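You operate a simulated robot arm through the tools that you are given. There is no shell and no other tool.

You are at the controls of a simulated robot arm. One attempt, no reset.

TASK
Ready the jig: tailstock tight, scrap wound in, glue marks rubbed off.
Fine: use the cream rubber block and put it back. What is to be rubbed or washed off counts as gone when no trace of it is left.

It is judged by the outcome, as a careful person would: the job done as asked, and still so three seconds after it is handed in. It fails if anything else is knocked over, pushed out of place, dropped, spilled or broken.

THE ROBOT
A 6-joint arm with a two-finger gripper, fixed in place. Base frame: the origin is at the foot of the arm, x ahead of it, y to its left, z up; the work surface is at about z = 89.2. Units: cm, rad, N and s.
Its first joint turns from -2.897 to 2.897 rad. Payload 3.43 kg.
The tool frame sits at the grasp point between the pads (the TCP): z along the fingers, y along the line on which they close. The tips reach 2 cm beyond it. Largest opening 19 cm; the body of the gripper starts 24.8 cm behind the TCP.
Orientation is told as [roll, pitch, yaw] about the base's x, y, z axes, in that order, counted from this pose: with the fingers straight down and closing along the base's y, the tool's x points along the base's -x, its y along +y and its z along -z.

THE INTERFACE
- The arm moves only by the tool step_arm. Its argument "series" is a list of rows, each a list of 3 entries, a list of its own where there are three numbers: the shift along the tool's x, y, z in mm, then the turn, a rotation vector about the tool's x, y, z in rad, then the opening, from 0 (shut) to 1 (fully open). In form: [[[tx, ty, tz], [ax, ay, az], gripper], ...]. A call has 1 to 20 rows; each row shifts and turns the commanded pose from where the row before left it, along the tool's axes as they then stand. Rows are played at 5 a second. More than 5 cm and 0.15 rad between two rows, or a gripper value outside its range, and nothing of the call is played. A pose out of reach is approached as far as the arm can. The call stops where the force on the tool passes 70 N (or 10 N more than at its start, if that is more) or the arm is blocked; 0.2 s more then pass. Each finger travels about 4.5 cm/s and halts on what it meets, pressing with about 30 N; the grip force reading is that of the motor and also rises with nothing between the fingers. The clock runs only during rows and for 0.2 s after the last one: add rows that do not move to give the fingers time. The reply holds the time, the measured pose of the TCP, the force on the tool along the base axes, the opening and the grip force, in the units named above and with some noise, with the torque about the TCP (base axes, N m) and any sound that the robot's microphone picked up, and new pictures: "show" is both (left out), scene, wrist or none.
- Cameras (640 x 400 px; columns grow to the right, rows downward): "scene" is fixed at [40.14, -50.41, 163.36]; the picture's right is [0.87, -0.49, 0.00], its down [-0.26, -0.45, -0.85] and it looks along [0.42, 0.74, -0.52] (base axes); focal length 362 px, centre (320, 200). "wrist" rides on the gripper at [7, -0.8, -28.8] in the tool frame; the picture's right is [0.12, 0.99, 0.00], its down [-0.96, 0.12, -0.25] and it looks along [-0.25, 0.03, 0.97] (tool axes); focal length 261 px, centre (320, 200). There is no depth. A picture from a camera that has moved, and an enlarged one, comes with that camera's place and axes in the base frame and with its lens. The place of the scene camera against the robot may be out by one fixed shift of up to 1.8 cm in any direction.
- slide_trunk(by): slides the trunk up (or, below 0, down) by that many cm; the arm rides with it, the base frame stays. It gives what a move gives, with no picture.
- zoom(camera, box): a new picture of the part [left, top, right, bottom] of that camera's present view, enlarged. The clock stands still meanwhile.
- sign_off(): hands the job in; it is judged then, once.

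Places have to be worked out from the pictures, the camera data and where the tool is seen. Open the gripper and draw the arm clear of the work before you hand the job in, unless the task says otherwise.

The tools are called after "Request:" as name(argument=value, ...) on one line, values as JSON. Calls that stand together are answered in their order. step_arm: Moves the arm, as the interface text tells. Its arguments: {"type":"object","properties":{"series":{"type":"array"},"show":{"type":"string","enum":["both","scene","wrist","none"]}},"required":["series"]} The other tools are called the same way: slide_trunk (by) slides the trunk up or down; zoom (camera, box) takes an enlarged picture of a part of a camera's view; sign_off () hands the job in.

At the start:

```text
clock: 0.0
tool_pos: [54.39, 22.57, 131.69]
tcp_rot: [-0.001, 0.0, -0.001]
force: [0.7, -0.6, -0.2]
moment: [0.01, 0.03, -0.03]
opening: 19.0
grasp_force: 0.1
trunk travel left (down, up): [-17.5, 6.5]
```

scene: 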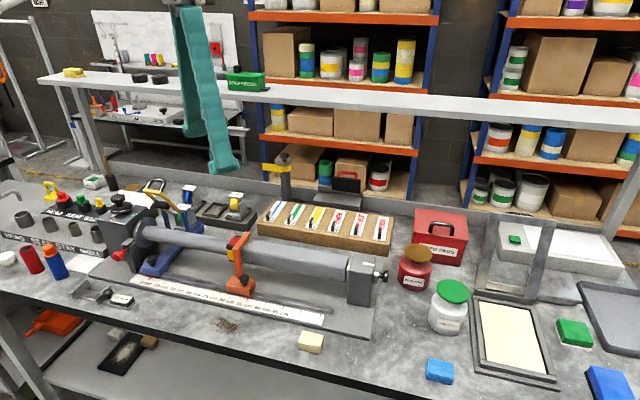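
wrist: 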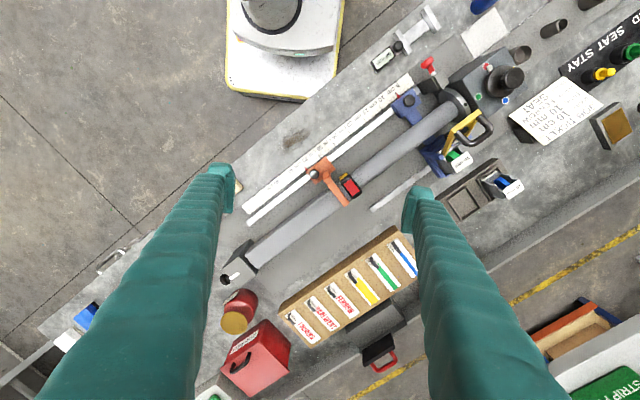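

I'll start by looking closely at the jig, the marks and the cream block in both cameras before I move anything.

Request:
zoom(camera="scene", box=[80, 170, 240, 270])

Request:
zoom(camera="scene", box=[200, 220, 400, 360])

Request:
zoom(camera="wrist", box=[360, 0, 640, 200])

Request:
zoom(camera="wrist", box=[200, 100, 440, 300])

Request:
zoom(camera="scene", box=[0, 160, 160, 310])

Request:
zoom(camera="scene", box=[380, 200, 640, 400])

```text
4.00 times, centred on (160, 220) of scene
camera zoom: at [40.14, -50.41, 163.36], right [0.87, -0.49, 0.0], down [-0.26, -0.45, -0.85], along [0.42, 0.74, -0.52], focal length 1448 px, centre (960, 120)
```

zoom: 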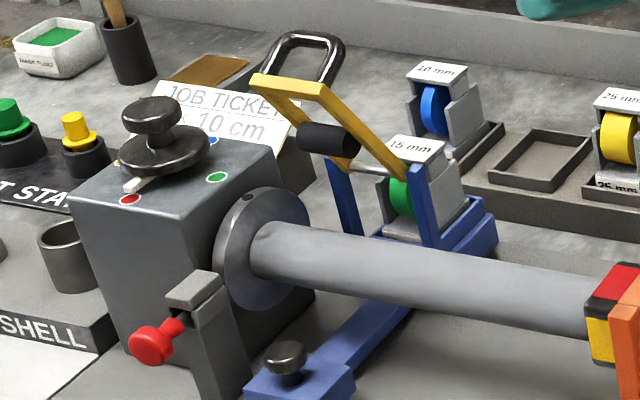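

```text
2.86 times, centred on (300, 290) of scene
camera zoom: at [40.14, -50.41, 163.36], right [0.87, -0.49, 0.0], down [-0.26, -0.45, -0.85], along [0.42, 0.74, -0.52], focal length 1034 px, centre (377, -57)
```

zoom: 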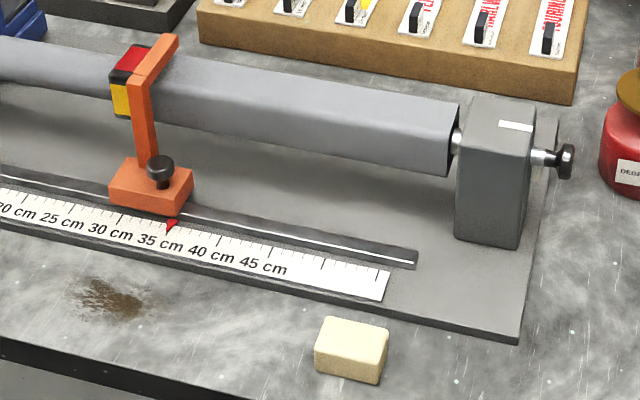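

```text
2.00 times, centred on (500, 100) of wrist
camera zoom: at [47.49, 21.69, 160.4], right [-0.12, 0.99, 0.0], down [0.96, 0.12, 0.25], along [0.25, 0.03, -0.97], focal length 521 px, centre (-40, 400)
```

zoom: 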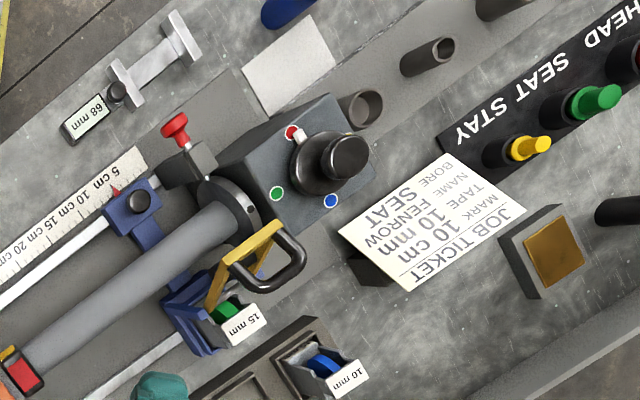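

```text
2.00 times, centred on (320, 200) of wrist
camera zoom: at [47.49, 21.69, 160.4], right [-0.12, 0.99, 0.0], down [0.96, 0.12, 0.25], along [0.25, 0.03, -0.97], focal length 521 px, centre (320, 200)
```

zoom: 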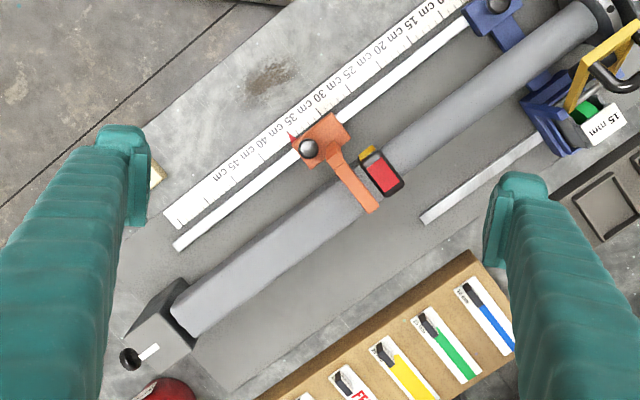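

```text
2.67 times, centred on (80, 235) of scene
camera zoom: at [40.14, -50.41, 163.36], right [0.87, -0.49, 0.0], down [-0.26, -0.45, -0.85], along [0.42, 0.74, -0.52], focal length 965 px, centre (960, 107)
```

zoom: 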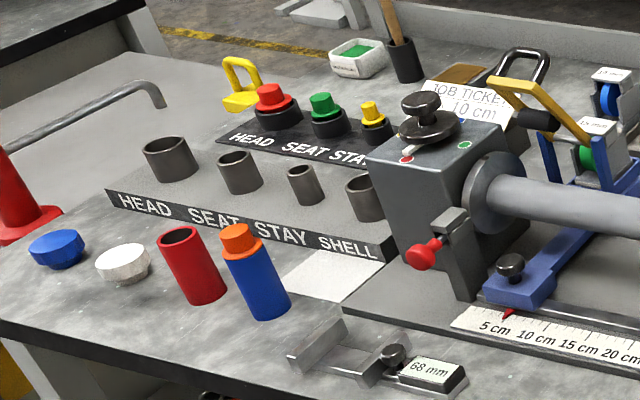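

```text
2.00 times, centred on (510, 300) of scene
camera zoom: at [40.14, -50.41, 163.36], right [0.87, -0.49, 0.0], down [-0.26, -0.45, -0.85], along [0.42, 0.74, -0.52], focal length 724 px, centre (-60, 0)
```

zoom: 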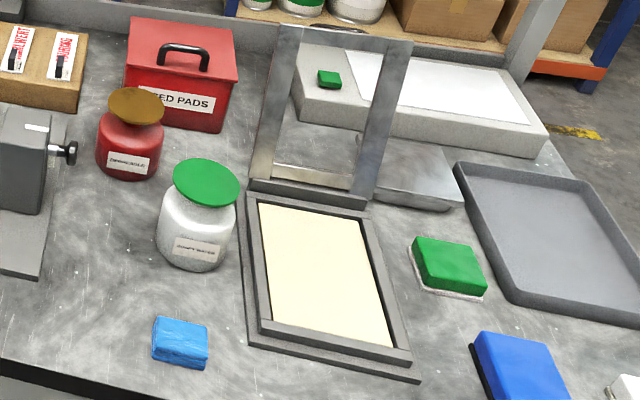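

The jig runs diagonally from the headstock near (33,54) to the tailstock near (83,5). I need finer detail of the tailstock screw, the headstock and the orange stop to learn what "scrap wound in" refers to.

Request:
zoom(camera="scene", box=[335, 240, 399, 300])

Request:
zoom(camera="scene", box=[216, 225, 276, 305])

Request:
zoom(camera="scene", box=[100, 180, 180, 280])

Request:
zoom(camera="scene", box=[200, 300, 340, 370])

Request:
zoom(camera="wrist", box=[410, 40, 520, 120])

Request:
zoom(camera="wrist", box=[210, 230, 300, 300])

Request:
zoom(camera="scene", box=[240, 140, 400, 250])

Request:
zoom(camera="scene", box=[0, 290, 200, 400])

```text
6.67 times, centred on (367, 270) of scene
camera zoom: at [40.14, -50.41, 163.36], right [0.87, -0.49, 0.0], down [-0.26, -0.45, -0.85], along [0.42, 0.74, -0.52], focal length 2413 px, centre (7, -267)
```

zoom: 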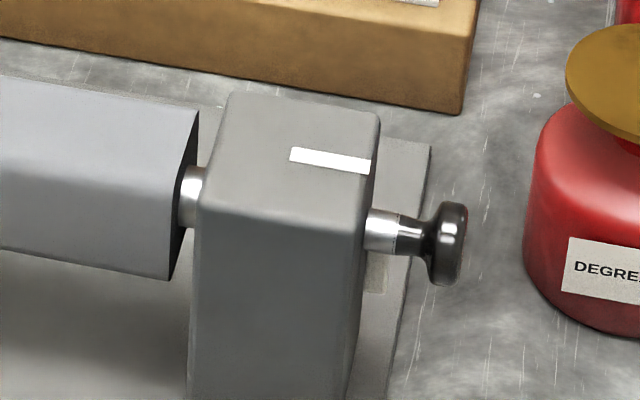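

```text
5.00 times, centred on (246, 265) of scene
camera zoom: at [40.14, -50.41, 163.36], right [0.87, -0.49, 0.0], down [-0.26, -0.45, -0.85], along [0.42, 0.74, -0.52], focal length 1810 px, centre (690, -125)
```

zoom: 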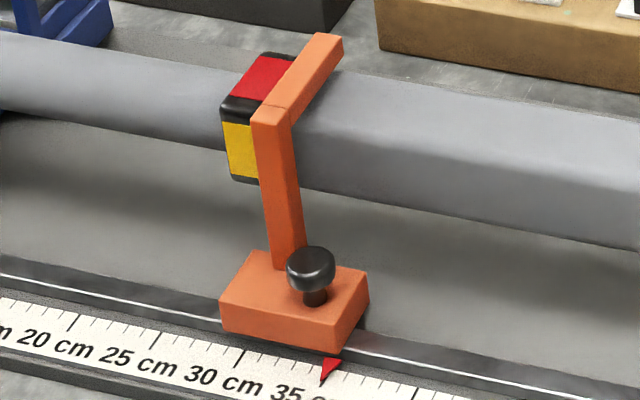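

```text
4.00 times, centred on (140, 230) of scene
camera zoom: at [40.14, -50.41, 163.36], right [0.87, -0.49, 0.0], down [-0.26, -0.45, -0.85], along [0.42, 0.74, -0.52], focal length 1448 px, centre (1040, 80)
```

zoom: 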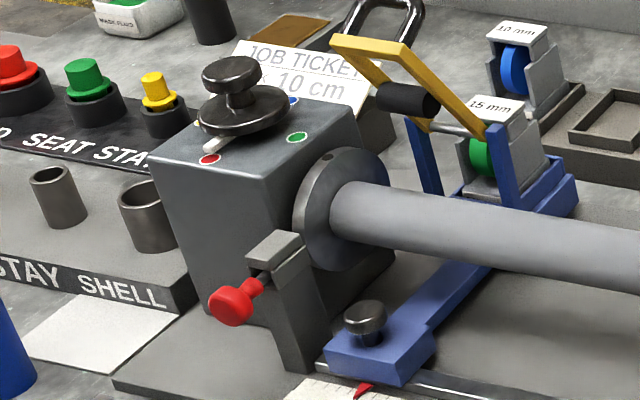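

```text
4.57 times, centred on (270, 335) of scene
camera zoom: at [40.14, -50.41, 163.36], right [0.87, -0.49, 0.0], down [-0.26, -0.45, -0.85], along [0.42, 0.74, -0.52], focal length 1655 px, centre (549, -417)
```

zoom: 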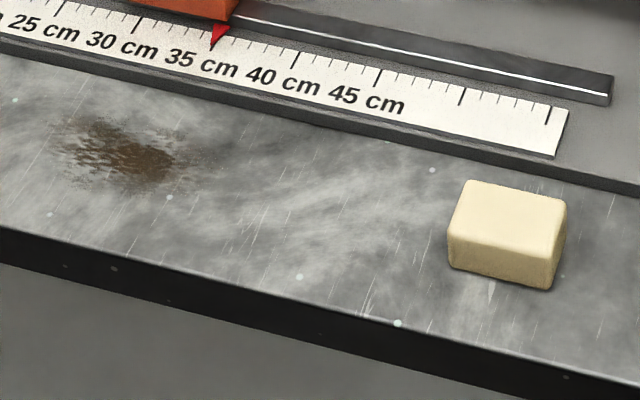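

```text
5.00 times, centred on (465, 80) of wrist
camera zoom: at [47.49, 21.69, 160.4], right [-0.12, 0.99, 0.0], down [0.96, 0.12, 0.25], along [0.25, 0.03, -0.97], focal length 1303 px, centre (-405, 800)
```

zoom: 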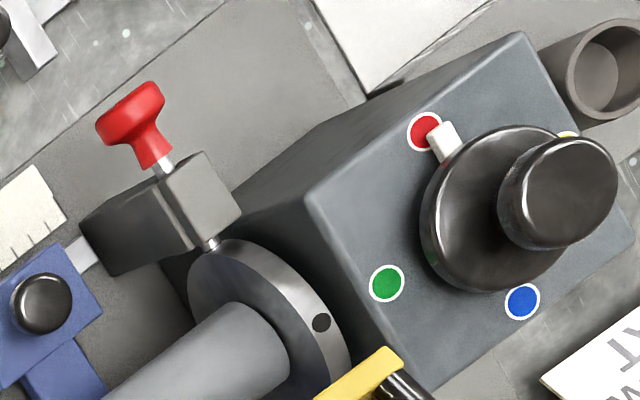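

```text
5.71 times, centred on (255, 265) of wrist
camera zoom: at [47.49, 21.69, 160.4], right [-0.12, 0.99, 0.0], down [0.96, 0.12, 0.25], along [0.25, 0.03, -0.97], focal length 1489 px, centre (691, -171)
```

zoom: 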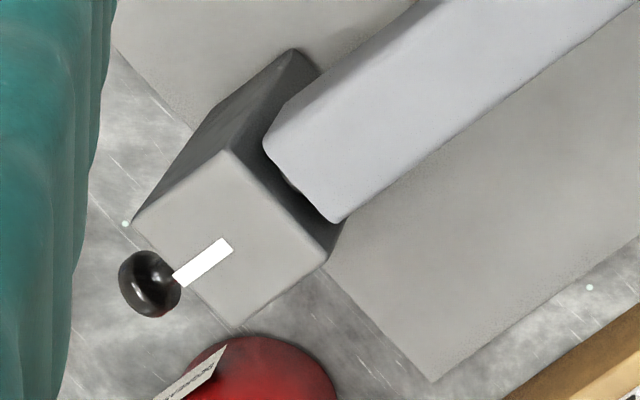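

```text
3.64 times, centred on (320, 195) of scene
camera zoom: at [40.14, -50.41, 163.36], right [0.87, -0.49, 0.0], down [-0.26, -0.45, -0.85], along [0.42, 0.74, -0.52], focal length 1316 px, centre (320, 218)
```

zoom: 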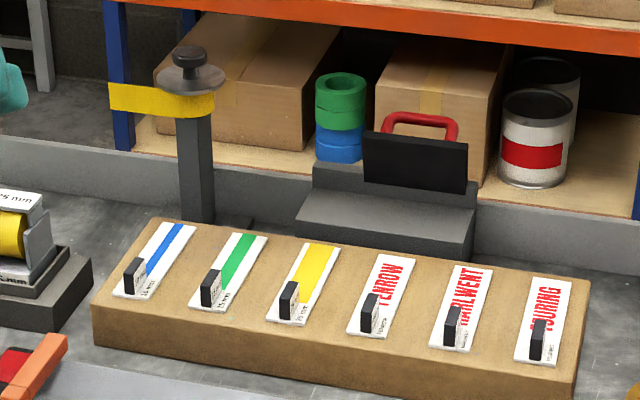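

```text
3.20 times, centred on (100, 345) of scene
camera zoom: at [40.14, -50.41, 163.36], right [0.87, -0.49, 0.0], down [-0.26, -0.45, -0.85], along [0.42, 0.74, -0.52], focal length 1158 px, centre (1024, -264)
```

zoom: 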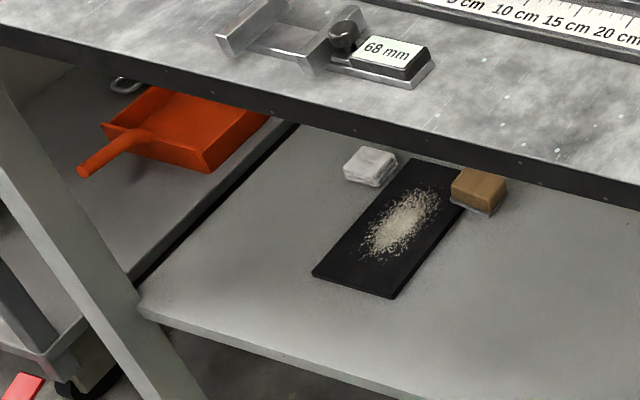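

I found a post at the back with a yellow tape tail hanging off a knobbed spool, which looks like the scrap winder. I'll zoom on it to see how the tape leaves the spool.

Request:
zoom(camera="scene", box=[255, 145, 319, 215])

Request:
zoom(camera="wrist", box=[340, 240, 480, 360])

```text
5.71 times, centred on (287, 180) of scene
camera zoom: at [40.14, -50.41, 163.36], right [0.87, -0.49, 0.0], down [-0.26, -0.45, -0.85], along [0.42, 0.74, -0.52], focal length 2068 px, centre (509, 314)
```

zoom: 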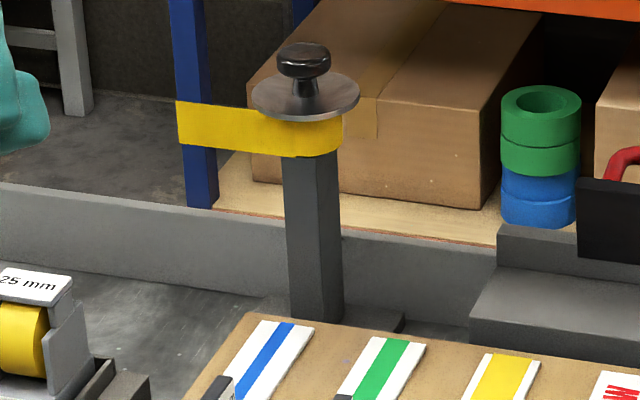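

```text
3.33 times, centred on (410, 300) of wrist
camera zoom: at [47.49, 21.69, 160.4], right [-0.12, 0.99, 0.0], down [0.96, 0.12, 0.25], along [0.25, 0.03, -0.97], focal length 869 px, centre (20, -133)
```

zoom: 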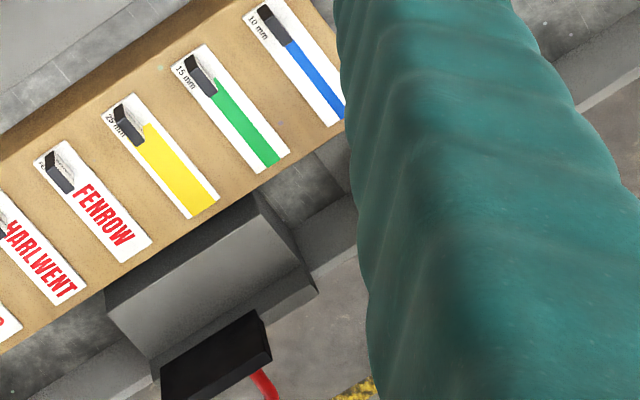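

The winder post sits near (88,61), with the tape leaving its near side, so it should wind counter-clockwise from above. I'll take the tailstock first: its knob is around (88,1.4,98.5) with the axis along (0.65,-0.76). I'll yaw the tool to match and move high above it for a closer look.

Request:
step_arm(series=[[[0, 0, 0], [0, 0, 0.1425], 1], [[0, 0, 0], [0, 0, 0.1425], 1], [[0, 0, 0], [0, 0, 0.1425], 1], [[0, 0, 0], [0, 0, 0.1425], 1], [[0, 0, 0], [0, 0, 0.1425], 1], [[0, 0, 0], [0, 0, 0.1425], 1], [[-38.2, 11.6, 5], [0, 0, 0], 1], [[-38.2, 11.6, 5], [0, 0, 0], 1], [[-38.2, 11.6, 5], [0, 0, 0], 1], [[-38.2, 11.6, 5], [0, 0, 0], 1], [[-38.2, 11.6, 5], [0, 0, 0], 1], [[-38.2, 11.6, 5], [0, 0, 0], 1], [[-38.2, 11.6, 5], [0, 0, 0], 1], [[-38.2, 11.6, 5], [0, 0, 0], 1], [[-38.2, 11.6, 5], [0, 0, 0], 1], [[-38.2, 11.6, 5], [0, 0, 0], 1], [[0, 0, 0], [0, 0, 0], 1]])

```text
clock: 3.6
tool_pos: [87.59, 1.18, 125.24]
tcp_rot: [0.005, -0.005, -0.854]
force: [0.3, -0.1, -0.8]
moment: [0.02, 0.09, 0.01]
opening: 18.98
grasp_force: 0.1
out of reach, approached as far as the arm can: row 15, 16
trunk travel left (down, up): [-17.5, 6.5]
camera wrist: at [82.2, 6.04, 153.95], right [0.67, 0.74, 0.0], down [0.72, -0.65, 0.25], along [0.19, -0.17, -0.97], focal length 261 px, centre (320, 200)
```

scene: 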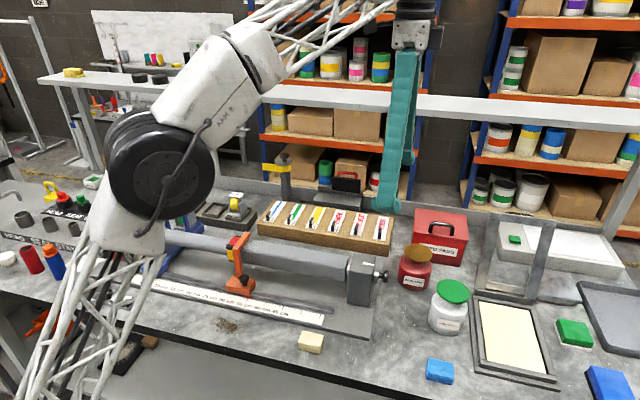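
wrist: 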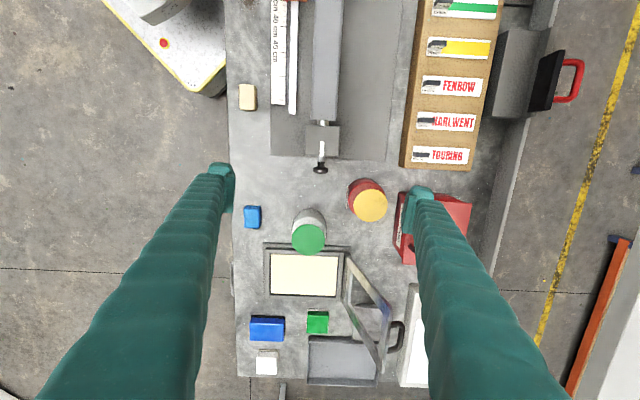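

The knob lies almost directly below the TCP, at about (87.7,1.2). I'll zoom in on it.

Request:
zoom(camera="wrist", box=[280, 110, 360, 190])

Request:
zoom(camera="wrist", box=[220, 70, 280, 110])

Request:
zoom(camera="scene", box=[335, 240, 399, 300])

```text
5.00 times, centred on (320, 150) of wrist
camera zoom: at [82.2, 6.04, 153.95], right [0.67, 0.74, 0.0], down [0.72, -0.65, 0.25], along [0.19, -0.17, -0.97], focal length 1303 px, centre (320, 450)
```

zoom: 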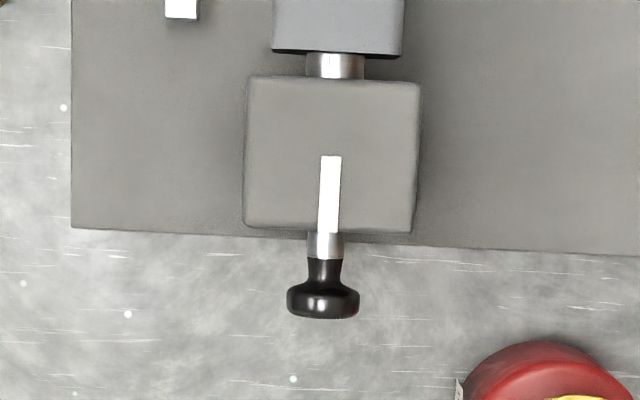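

```text
10.00 times, centred on (250, 90) of wrist
camera zoom: at [82.2, 6.04, 153.95], right [0.67, 0.74, 0.0], down [0.72, -0.65, 0.25], along [0.19, -0.17, -0.97], focal length 2606 px, centre (1020, 1300)
```

zoom: 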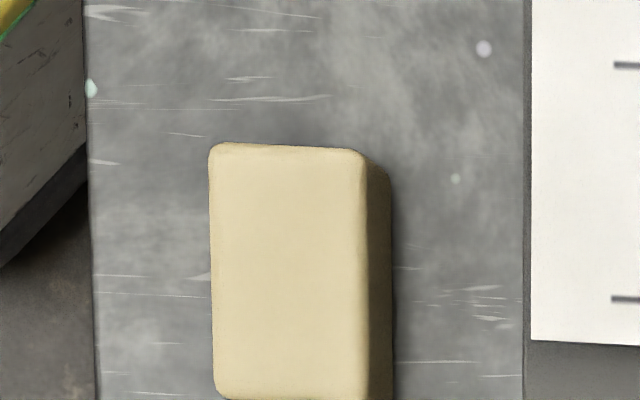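

```text
6.67 times, centred on (367, 270) of scene
camera zoom: at [40.14, -50.41, 163.36], right [0.87, -0.49, 0.0], down [-0.26, -0.45, -0.85], along [0.42, 0.74, -0.52], focal length 2413 px, centre (7, -267)
```

zoom: 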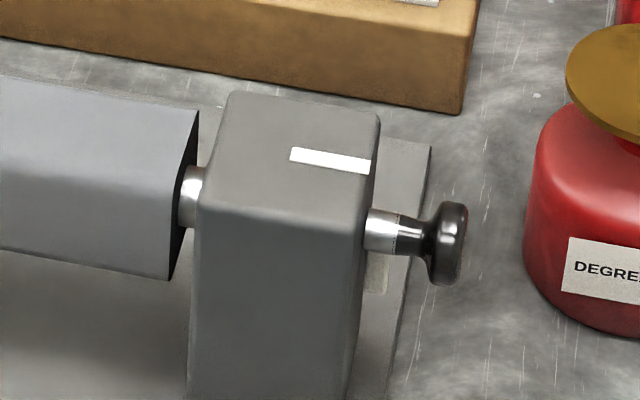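

The wrist and scene views agree on the tailstock knob: flange centre near (88.2,0.9,99), about 3.1 cm across. To tighten it I'll pinch it with the tool tilted toward the base and swing upright, which is clockwise seen from the knob end. First I'll go to a tilted pre-grasp pose.

Request:
step_arm(series=[[[-3.7, -27, 47], [0, 0, 0], 0.32], [[-3.7, -27, 47], [0, 0, 0], 0.32], [[-3.7, -27, 47], [0, 0, 0], 0.32], [[0, 0, 0], [-0.15, 0, 0], 0.32], [[0, 0, 0], [-0.15, 0, 0], 0.32], [[0, 0, 0], [-0.15, 0, 0], 0.32], [[0, 0, 0], [-0.15, 0, 0], 0.32], [[0, 0, 0], [-0.15, 0, 0], 0.32], [[0, 0, 0], [-0.15, 0, 0], 0.32], [[0, -29, 23], [0, 0, 0], 0.32], [[0, 0, 0], [0, 0, 0], 0.32], [[0, 0, 0], [0, 0, 0], 0.32]])

```text
refused: row 1 steps farther than a row can; nothing moved
```

One row went over the 5 cm limit, so nothing moved. I'll send the same path in smaller steps.

Request:
step_arm(series=[[[-2.8, -20.2, 35.2], [0, 0, 0], 0.32], [[-2.8, -20.2, 35.2], [0, 0, 0], 0.32], [[-2.8, -20.2, 35.2], [0, 0, 0], 0.32], [[-2.8, -20.2, 35.2], [0, 0, 0], 0.32], [[0, 0, 0], [-0.15, 0, 0], 0.32], [[0, 0, 0], [-0.15, 0, 0], 0.32], [[0, 0, 0], [-0.15, 0, 0], 0.32], [[0, 0, 0], [-0.15, 0, 0], 0.32], [[0, 0, 0], [-0.15, 0, 0], 0.32], [[0, 0, 0], [-0.15, 0, 0], 0.32], [[0, -29, 23], [0, 0, 0], 0.32], [[0, 0, 0], [0, 0, 0], 0.32], [[0, 0, 0], [0, 0, 0], 0.32]])

```text
clock: 6.4
tool_pos: [82.06, -4.8, 107.41]
tcp_rot: [0.9, -0.001, -0.854]
force: [-0.2, 0.1, 0.0]
moment: [0.03, 0.0, 0.02]
opening: 6.1
grasp_force: 0.0
trunk travel left (down, up): [-17.5, 6.5]
camera wrist: at [60.25, -14.61, 124.66], right [0.39, 0.5, 0.78], down [0.54, -0.81, 0.24], along [0.75, 0.33, -0.58], focal length 261 px, centre (320, 200)
```

scene: 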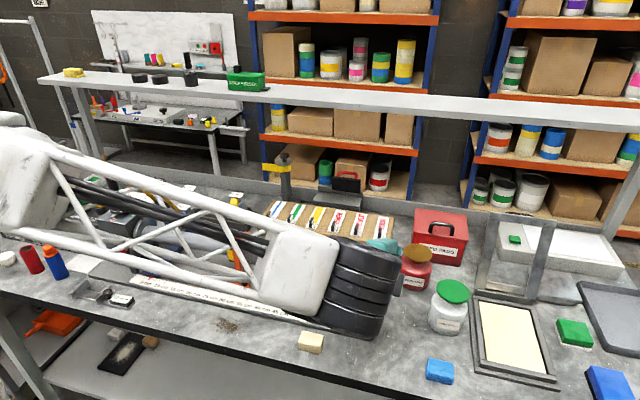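
wrist: 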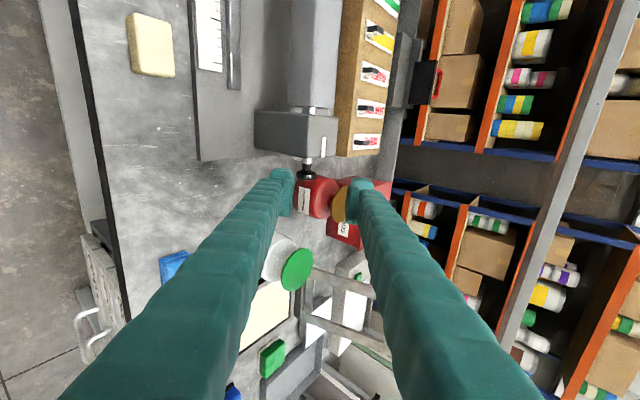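

The arm is in the tilted pre-grasp pose and clear of everything. I'll zoom on the knob from here to pin down its height by triangulation.

Request:
zoom(camera="wrist", box=[266, 130, 346, 190])

Request:
zoom(camera="scene", box=[260, 210, 420, 350])

```text
6.67 times, centred on (306, 160) of wrist
camera zoom: at [60.25, -14.61, 124.66], right [0.39, 0.5, 0.78], down [0.54, -0.81, 0.24], along [0.75, 0.33, -0.58], focal length 1738 px, centre (413, 467)
```

zoom: 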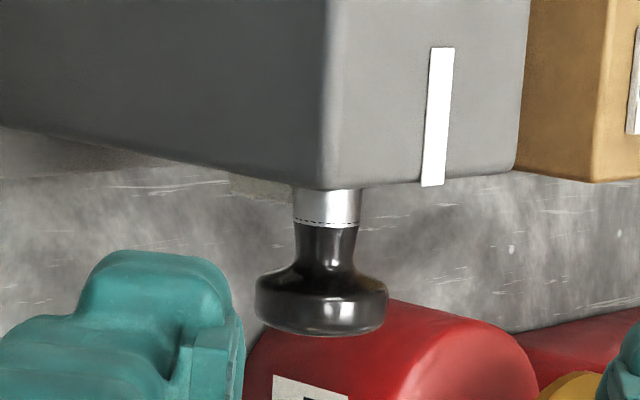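

```text
2.86 times, centred on (340, 280) of scene
camera zoom: at [40.14, -50.41, 163.36], right [0.87, -0.49, 0.0], down [-0.26, -0.45, -0.85], along [0.42, 0.74, -0.52], focal length 1034 px, centre (263, -29)
```

zoom: 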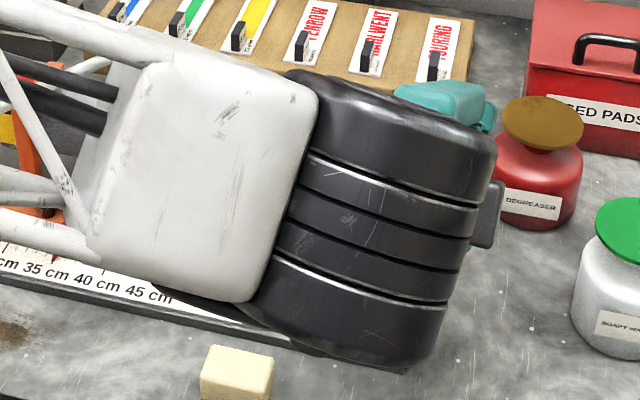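

Triangulated, the knob centre is about (88.2,0.9,98.2). I'll line up sideways and slide in along the tool axis with the fingers open about 6 cm.

Request:
step_arm(series=[[[-5, -20, 0], [0, 0, 0], 0.32], [[0, 0, 40], [0, 0, 0], 0.32], [[0, 0, 40], [0, 0, 0], 0.32], [[0, 0, 0], [0, 0, 0], 0.32]])

Request:
zoom(camera="wrist", box=[220, 110, 420, 240])

```text
clock: 7.4
tool_pos: [86.18, -1.82, 100.91]
tcp_rot: [0.899, 0.0, -0.854]
force: [0.5, -0.6, -0.5]
moment: [0.05, -0.01, -0.04]
opening: 6.09
grasp_force: 0.1
trunk travel left (down, up): [-17.5, 6.5]
camera wrist: at [64.3, -11.65, 118.17], right [0.39, 0.5, 0.78], down [0.54, -0.81, 0.24], along [0.75, 0.32, -0.58], focal length 261 px, centre (320, 200)
```

scene: 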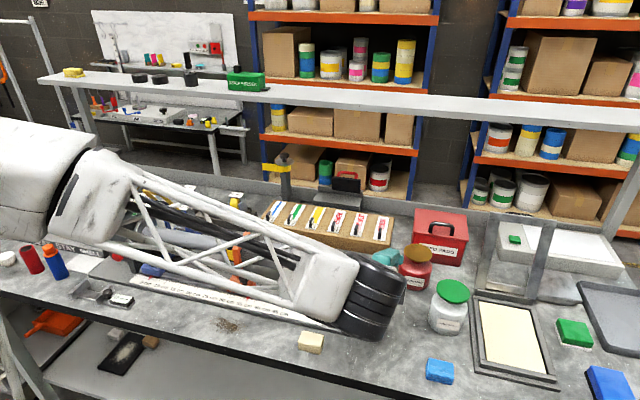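
wrist: 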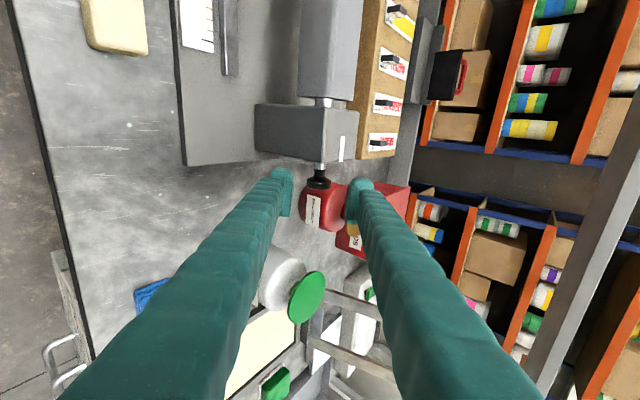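

```text
3.08 times, centred on (320, 175) of wrist
camera zoom: at [64.3, -11.65, 118.17], right [0.39, 0.5, 0.78], down [0.54, -0.81, 0.24], along [0.75, 0.32, -0.58], focal length 802 px, centre (320, 277)
```

zoom: 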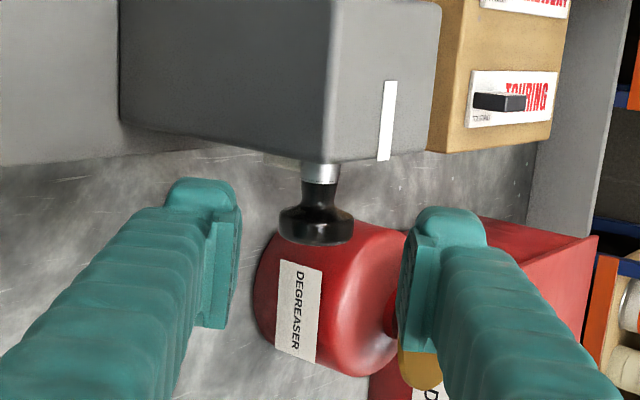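

The knob is centred between the pads, about 0.9 cm inward as planned. I'll advance the remaining 4 cm, shift 2 mm sideways and close on it.

Request:
step_arm(series=[[[0, -2, 21], [0, 0, 0], 0.32], [[0, 0, 21], [0, 0, 0], 0.32], [[0, 0, 0], [0, 0, 0], 0.1], [[0, 0, 0], [0, 0, 0], 0.1], [[0, 0, 0], [0, 0, 0], 0.1], [[0, 0, 0], [0, 0, 0], 0.1]])

Request:
zoom(camera="wrist", box=[220, 110, 420, 240])

```text
clock: 8.8
tool_pos: [88.61, 0.2, 98.17]
tcp_rot: [0.898, -0.001, -0.855]
force: [-5.2, -3.6, -7.7]
moment: [-0.08, -0.04, -0.01]
opening: 2.94
grasp_force: 44.8
trunk travel left (down, up): [-17.5, 6.5]
camera wrist: at [66.69, -9.65, 115.38], right [0.39, 0.5, 0.78], down [0.54, -0.81, 0.24], along [0.75, 0.32, -0.58], focal length 261 px, centre (320, 200)
```

scene: 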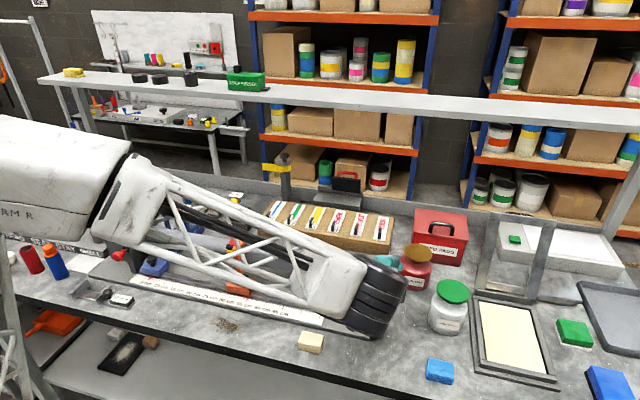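
wrist: 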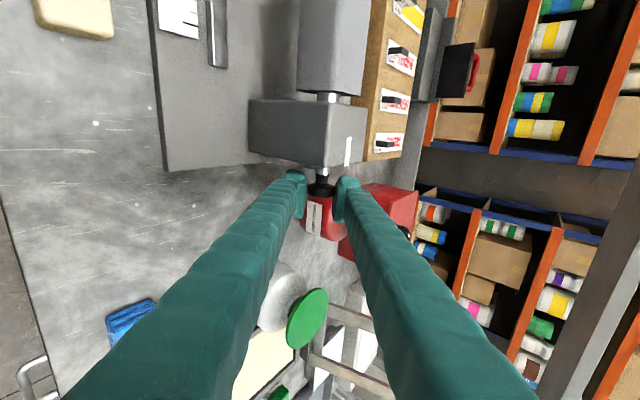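

```text
3.08 times, centred on (320, 175) of wrist
camera zoom: at [66.69, -9.65, 115.38], right [0.39, 0.5, 0.78], down [0.54, -0.81, 0.24], along [0.75, 0.32, -0.58], focal length 802 px, centre (320, 277)
```

zoom: 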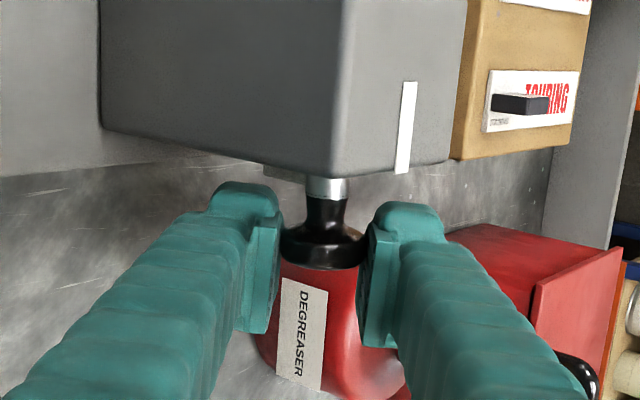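

The pads hold the knob with a 2.94 cm opening. I'll turn it clockwise a little and watch the torque and the knob.

Request:
step_arm(series=[[[0, 0, 0], [0.1, 0, 0], 0.1], [[0, 0, 0], [0.1, 0, 0], 0.1], [[0, 0, 0], [0.1, 0, 0], 0.1], [[0, 0, 0], [0, 0, 0], 0.1]])

Request:
zoom(camera="wrist", box=[220, 110, 420, 240])

```text
clock: 9.8
tool_pos: [88.6, 0.07, 98.21]
tcp_rot: [0.598, 0.002, -0.856]
force: [8.0, -4.7, -0.5]
moment: [0.04, -0.02, -0.28]
opening: 2.94
grasp_force: 44.6
trunk travel left (down, up): [-17.5, 6.5]
camera wrist: at [71.37, -5.61, 121.45], right [0.54, 0.63, 0.56], down [0.6, -0.75, 0.27], along [0.59, 0.19, -0.78], focal length 261 px, centre (320, 200)
```

scene: 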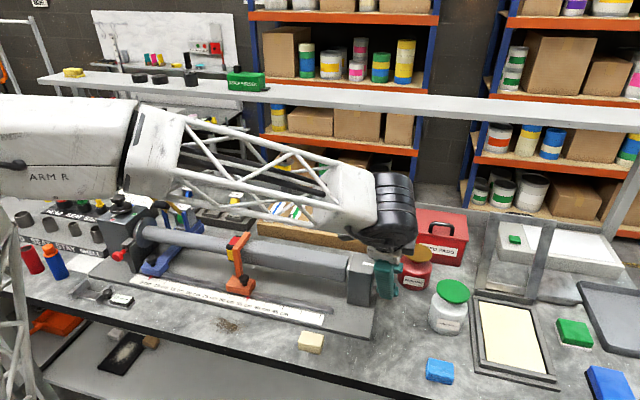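
wrist: 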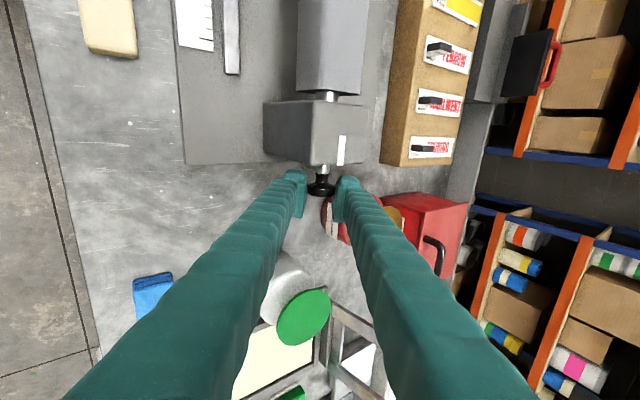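

```text
3.08 times, centred on (320, 175) of wrist
camera zoom: at [71.37, -5.61, 121.45], right [0.54, 0.63, 0.56], down [0.6, -0.75, 0.27], along [0.59, 0.19, -0.78], focal length 802 px, centre (320, 277)
```

zoom: 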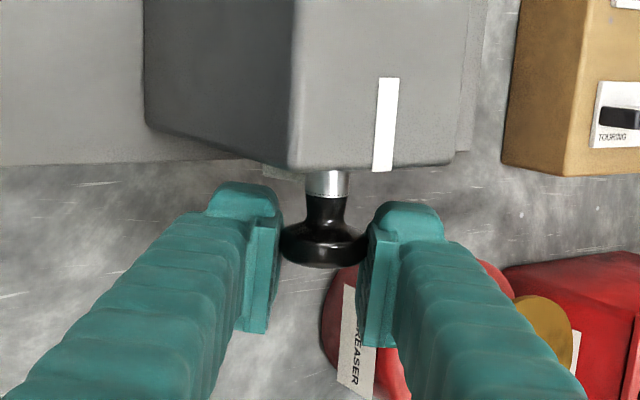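

It turns with very little torque. I'll continue the stroke up to vertical.

Request:
step_arm(series=[[[0, 0, 0], [0.12, 0, 0], 0.1], [[0, 0, 0], [0.12, 0, 0], 0.1], [[0, 0, 0], [0.12, 0, 0], 0.1], [[0, 0, 0], [0.12, 0, 0], 0.1], [[0, 0, 0], [0.12, 0, 0], 0.1], [[0, 0, 0], [0, 0, 0], 0.1]])

Request:
zoom(camera="wrist", box=[220, 110, 420, 240])

Request:
zoom(camera="scene", box=[335, 230, 399, 300])

```text
clock: 11.2
tool_pos: [88.74, 0.29, 98.22]
tcp_rot: [0.001, -0.002, -0.854]
force: [32.7, 4.8, 11.3]
moment: [-0.25, -0.41, -0.59]
opening: 2.9
grasp_force: 45.0
trunk travel left (down, up): [-17.5, 6.5]
camera wrist: at [83.58, 5.05, 126.91], right [0.67, 0.74, 0.0], down [0.72, -0.65, 0.25], along [0.18, -0.17, -0.97], focal length 261 px, centre (320, 200)
```

scene: 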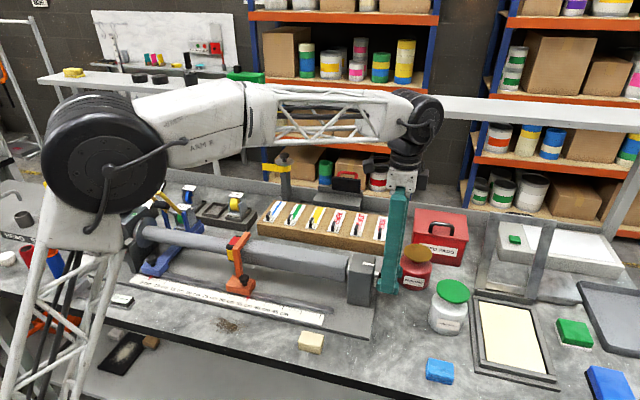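
wrist: 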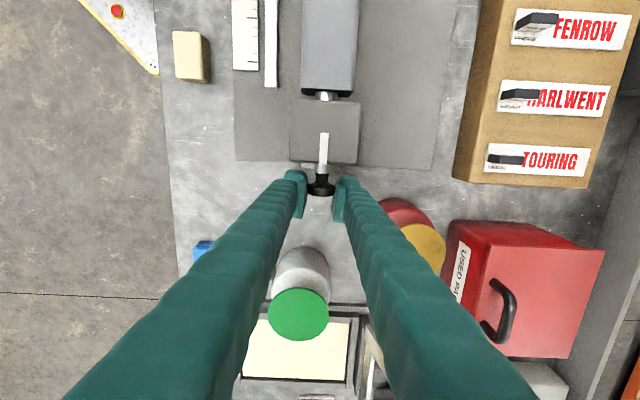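

```text
3.08 times, centred on (320, 175) of wrist
camera zoom: at [83.58, 5.05, 126.91], right [0.67, 0.74, 0.0], down [0.72, -0.65, 0.25], along [0.18, -0.17, -0.97], focal length 802 px, centre (320, 277)
```

zoom: 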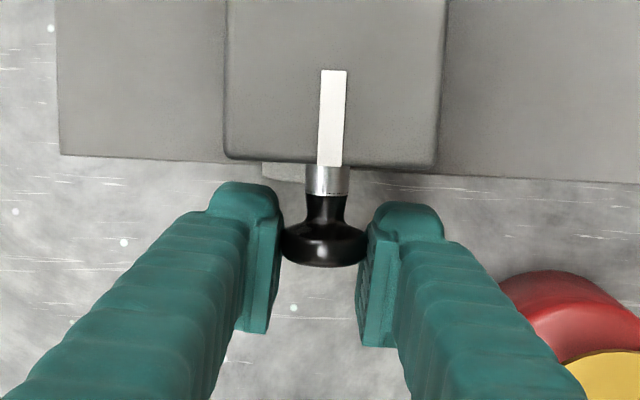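

```text
5.71 times, centred on (367, 265) of scene
camera zoom: at [40.14, -50.41, 163.36], right [0.87, -0.49, 0.0], down [-0.26, -0.45, -0.85], along [0.42, 0.74, -0.52], focal length 2068 px, centre (51, -171)
```

zoom: 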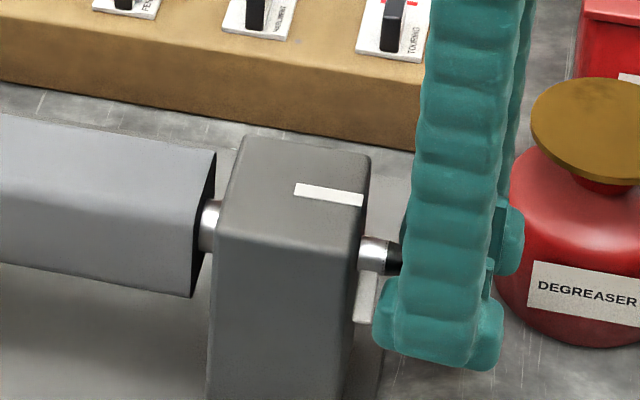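

Force built up to about 33 N near vertical with modest torque. I'll release, watch for any spring-back, and rotate back with open fingers for another stroke.

Request:
step_arm(series=[[[0, 0, 0], [0, 0, 0], 0.3], [[0, 0, 0], [0, 0, 0], 0.3], [[0, 0, 0], [0, 0, 0], 0.3]], show="wrist")

Request:
zoom(camera="wrist", box=[270, 130, 370, 210])

Request:
zoom(camera="scene", box=[335, 240, 399, 300])

```text
clock: 12.0
tool_pos: [88.63, 0.18, 98.14]
tcp_rot: [-0.003, 0.0, -0.855]
force: [0.4, -0.3, -0.5]
moment: [-0.03, 0.03, 0.03]
opening: 5.73
grasp_force: 0.1
trunk travel left (down, up): [-17.5, 6.5]
camera wrist: at [83.44, 4.93, 126.91], right [0.67, 0.74, 0.0], down [0.72, -0.65, 0.25], along [0.18, -0.17, -0.97], focal length 261 px, centre (320, 200)
```

wrist: 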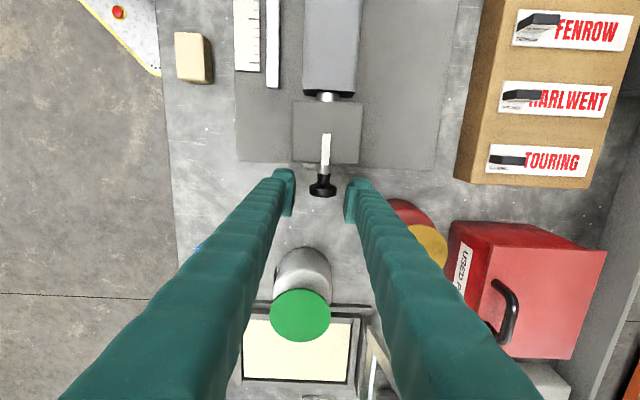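

```text
5.00 times, centred on (320, 170) of wrist
camera zoom: at [83.44, 4.93, 126.91], right [0.67, 0.74, 0.0], down [0.72, -0.65, 0.25], along [0.18, -0.17, -0.97], focal length 1303 px, centre (320, 350)
```

zoom: 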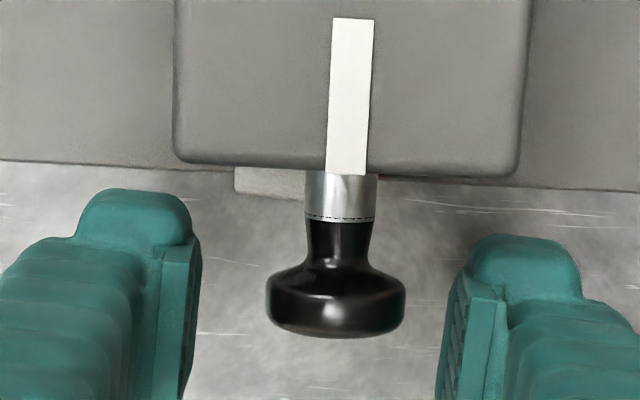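

```text
6.67 times, centred on (367, 270) of scene
camera zoom: at [40.14, -50.41, 163.36], right [0.87, -0.49, 0.0], down [-0.26, -0.45, -0.85], along [0.42, 0.74, -0.52], focal length 2413 px, centre (7, -267)
```

zoom: 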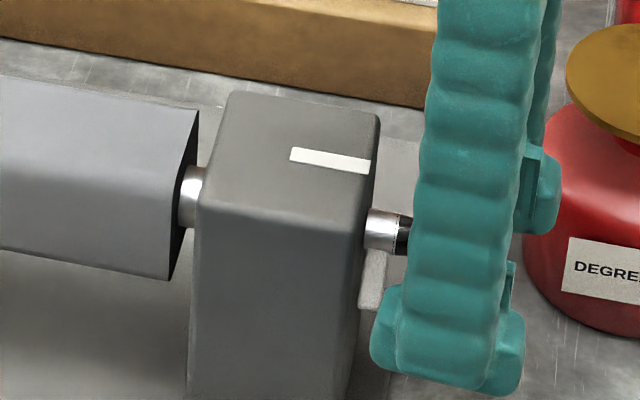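

A light-grey tab behind the collar now looks different from before, so it may be a pointer that turns with the screw. I'll rotate back with the fingers open and compare it with the earlier view at the same pose.

Request:
step_arm(series=[[[0, 0, 0], [-0.15, 0, 0], 0.32], [[0, 0, 0], [-0.15, 0, 0], 0.32], [[0, 0, 0], [-0.15, 0, 0], 0.32], [[0, 0, 0], [-0.15, 0, 0], 0.32], [[0, 0, 0], [-0.15, 0, 0], 0.32], [[0, 0, 0], [-0.15, 0, 0], 0.32], [[0, 0, 0], [0, 0, 0], 0.32]], show="wrist")

Request:
zoom(camera="wrist", box=[270, 130, 370, 210])

Request:
zoom(camera="scene", box=[335, 240, 399, 300])

```text
clock: 13.6
tool_pos: [88.6, 0.12, 98.19]
tcp_rot: [0.899, 0.002, -0.856]
force: [-0.4, 0.4, -0.2]
moment: [0.0, 0.0, -0.01]
opening: 6.06
grasp_force: 0.0
trunk travel left (down, up): [-17.5, 6.5]
camera wrist: at [66.69, -9.69, 115.39], right [0.39, 0.5, 0.78], down [0.54, -0.81, 0.24], along [0.75, 0.32, -0.58], focal length 261 px, centre (320, 200)
```

wrist: 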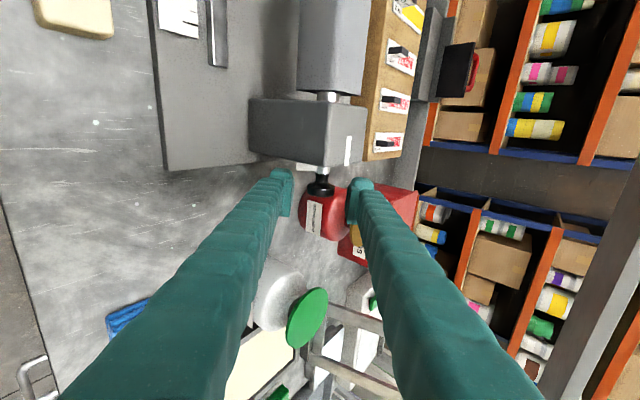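

```text
5.00 times, centred on (320, 170) of wrist
camera zoom: at [66.69, -9.69, 115.39], right [0.39, 0.5, 0.78], down [0.54, -0.81, 0.24], along [0.75, 0.32, -0.58], focal length 1303 px, centre (320, 350)
```

zoom: 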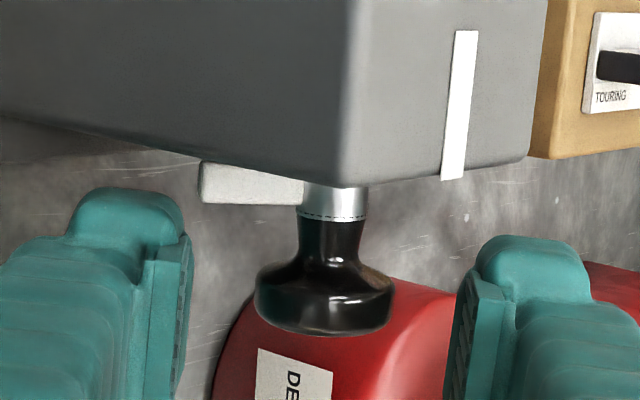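

```text
6.67 times, centred on (367, 270) of scene
camera zoom: at [40.14, -50.41, 163.36], right [0.87, -0.49, 0.0], down [-0.26, -0.45, -0.85], along [0.42, 0.74, -0.52], focal length 2413 px, centre (7, -267)
```

zoom: 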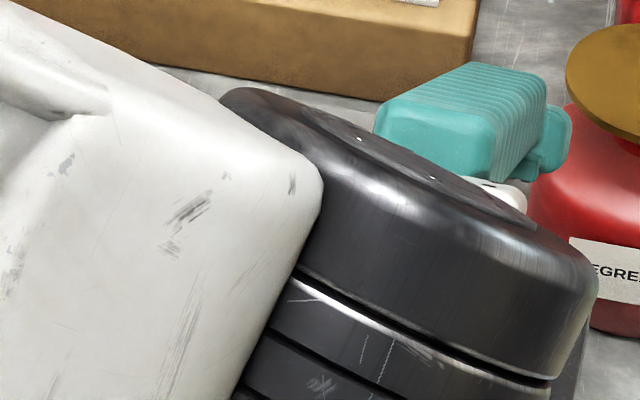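

The tab is a pointer that turns with the screw. It now sits about 39° past straight down, moving clockwise toward the white mark on top, so roughly 2.46 rad remain. I'll regrip and do another full stroke.

Request:
step_arm(series=[[[0, 0, 0], [0, 0, 0], 0.1], [[0, 0, 0], [0, 0, 0], 0.1], [[0, 0, 0], [0, 0, 0], 0.1], [[0, 0, 0], [0, 0, 0], 0.1], [[0, 0, 0], [0.1, 0, 0], 0.1], [[0, 0, 0], [0.1, 0, 0], 0.1], [[0, 0, 0], [0.1, 0, 0], 0.1], [[0, 0, 0], [0.1, 0, 0], 0.1], [[0, 0, 0], [0.1, 0, 0], 0.1], [[0, 0, 0], [0.1, 0, 0], 0.1], [[0, 0, 0], [0.1, 0, 0], 0.1], [[0, 0, 0], [0.1, 0, 0], 0.1], [[0, 0, 0], [0.1, 0, 0], 0.1], [[0, 0, 0], [0, 0, 0], 0.1]], show="wrist")

Request:
zoom(camera="wrist", box=[270, 130, 370, 210])

Request:
zoom(camera="scene", box=[335, 240, 399, 300])

```text
clock: 16.6
tool_pos: [88.75, 0.19, 98.17]
tcp_rot: [-0.001, -0.002, -0.854]
force: [38.5, 3.2, 7.9]
moment: [-0.38, -0.42, -0.68]
opening: 2.89
grasp_force: 45.1
trunk travel left (down, up): [-17.5, 6.5]
camera wrist: at [83.63, 5.04, 126.86], right [0.67, 0.74, 0.0], down [0.72, -0.65, 0.25], along [0.18, -0.17, -0.97], focal length 261 px, centre (320, 200)
```

wrist: 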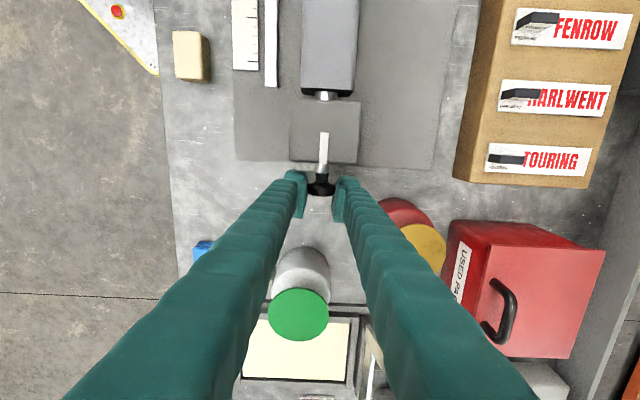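

```text
5.00 times, centred on (320, 170) of wrist
camera zoom: at [83.63, 5.04, 126.86], right [0.67, 0.74, 0.0], down [0.72, -0.65, 0.25], along [0.18, -0.17, -0.97], focal length 1303 px, centre (320, 350)
```

zoom: 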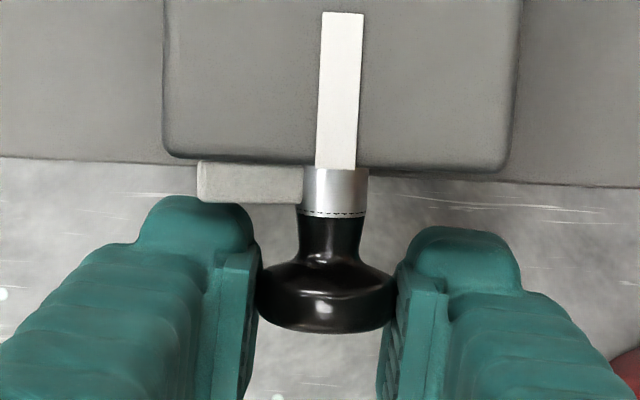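

```text
6.67 times, centred on (367, 270) of scene
camera zoom: at [40.14, -50.41, 163.36], right [0.87, -0.49, 0.0], down [-0.26, -0.45, -0.85], along [0.42, 0.74, -0.52], focal length 2413 px, centre (7, -267)
```

zoom: 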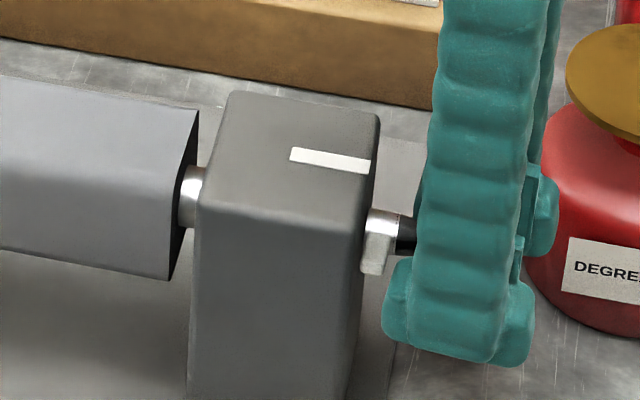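

The pointer is now horizontal, so about 90° remain to the mark. The force suggests the TCP is roughly 3 mm off the knob axis. I'll release, correct that, rotate back and do the next stroke.

Request:
step_arm(series=[[[0, 0, 0], [0, 0, 0], 0.32], [[0, 0, 0], [0, 0, 0], 0.32], [[0, 3, 1.5], [0, 0, 0], 0.32], [[0, 0, 0], [-0.15, 0, 0], 0.32], [[0, 0, 0], [-0.15, 0, 0], 0.32], [[0, 0, 0], [-0.15, 0, 0], 0.32], [[0, 0, 0], [-0.15, 0, 0], 0.32], [[0, 0, 0], [-0.15, 0, 0], 0.32], [[0, 0, 0], [-0.15, 0, 0], 0.32], [[0, 0, 0], [0, 0, 0], 0.1], [[0, 0, 0], [0, 0, 0], 0.1], [[0, 0, 0], [0, 0, 0], 0.1], [[0, 0, 0], [0, 0, 0], 0.1]], show="wrist")

Request:
zoom(camera="wrist", box=[270, 130, 370, 210])

```text
clock: 19.4
tool_pos: [88.89, 0.21, 98.02]
tcp_rot: [0.897, -0.002, -0.854]
force: [-6.8, -3.7, -8.0]
moment: [-0.13, -0.1, 0.0]
opening: 2.79
grasp_force: 45.5
trunk travel left (down, up): [-17.5, 6.5]
camera wrist: at [66.93, -9.51, 115.21], right [0.39, 0.5, 0.78], down [0.54, -0.81, 0.24], along [0.75, 0.32, -0.58], focal length 261 px, centre (320, 200)
```

wrist: 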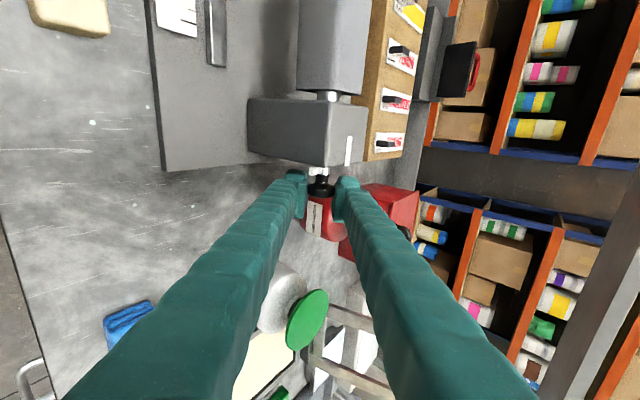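

```text
5.00 times, centred on (320, 170) of wrist
camera zoom: at [66.93, -9.51, 115.21], right [0.39, 0.5, 0.78], down [0.54, -0.81, 0.24], along [0.75, 0.32, -0.58], focal length 1303 px, centre (320, 350)
```

zoom: 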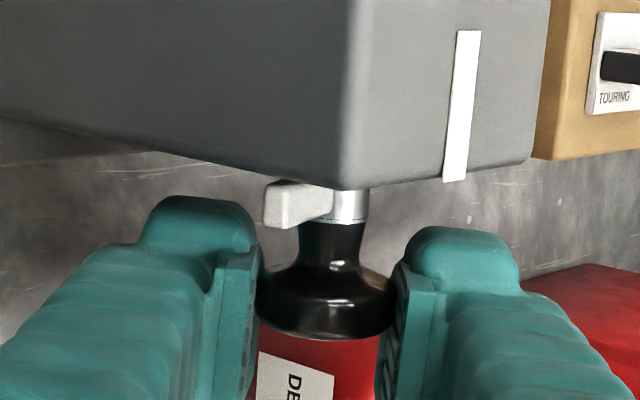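

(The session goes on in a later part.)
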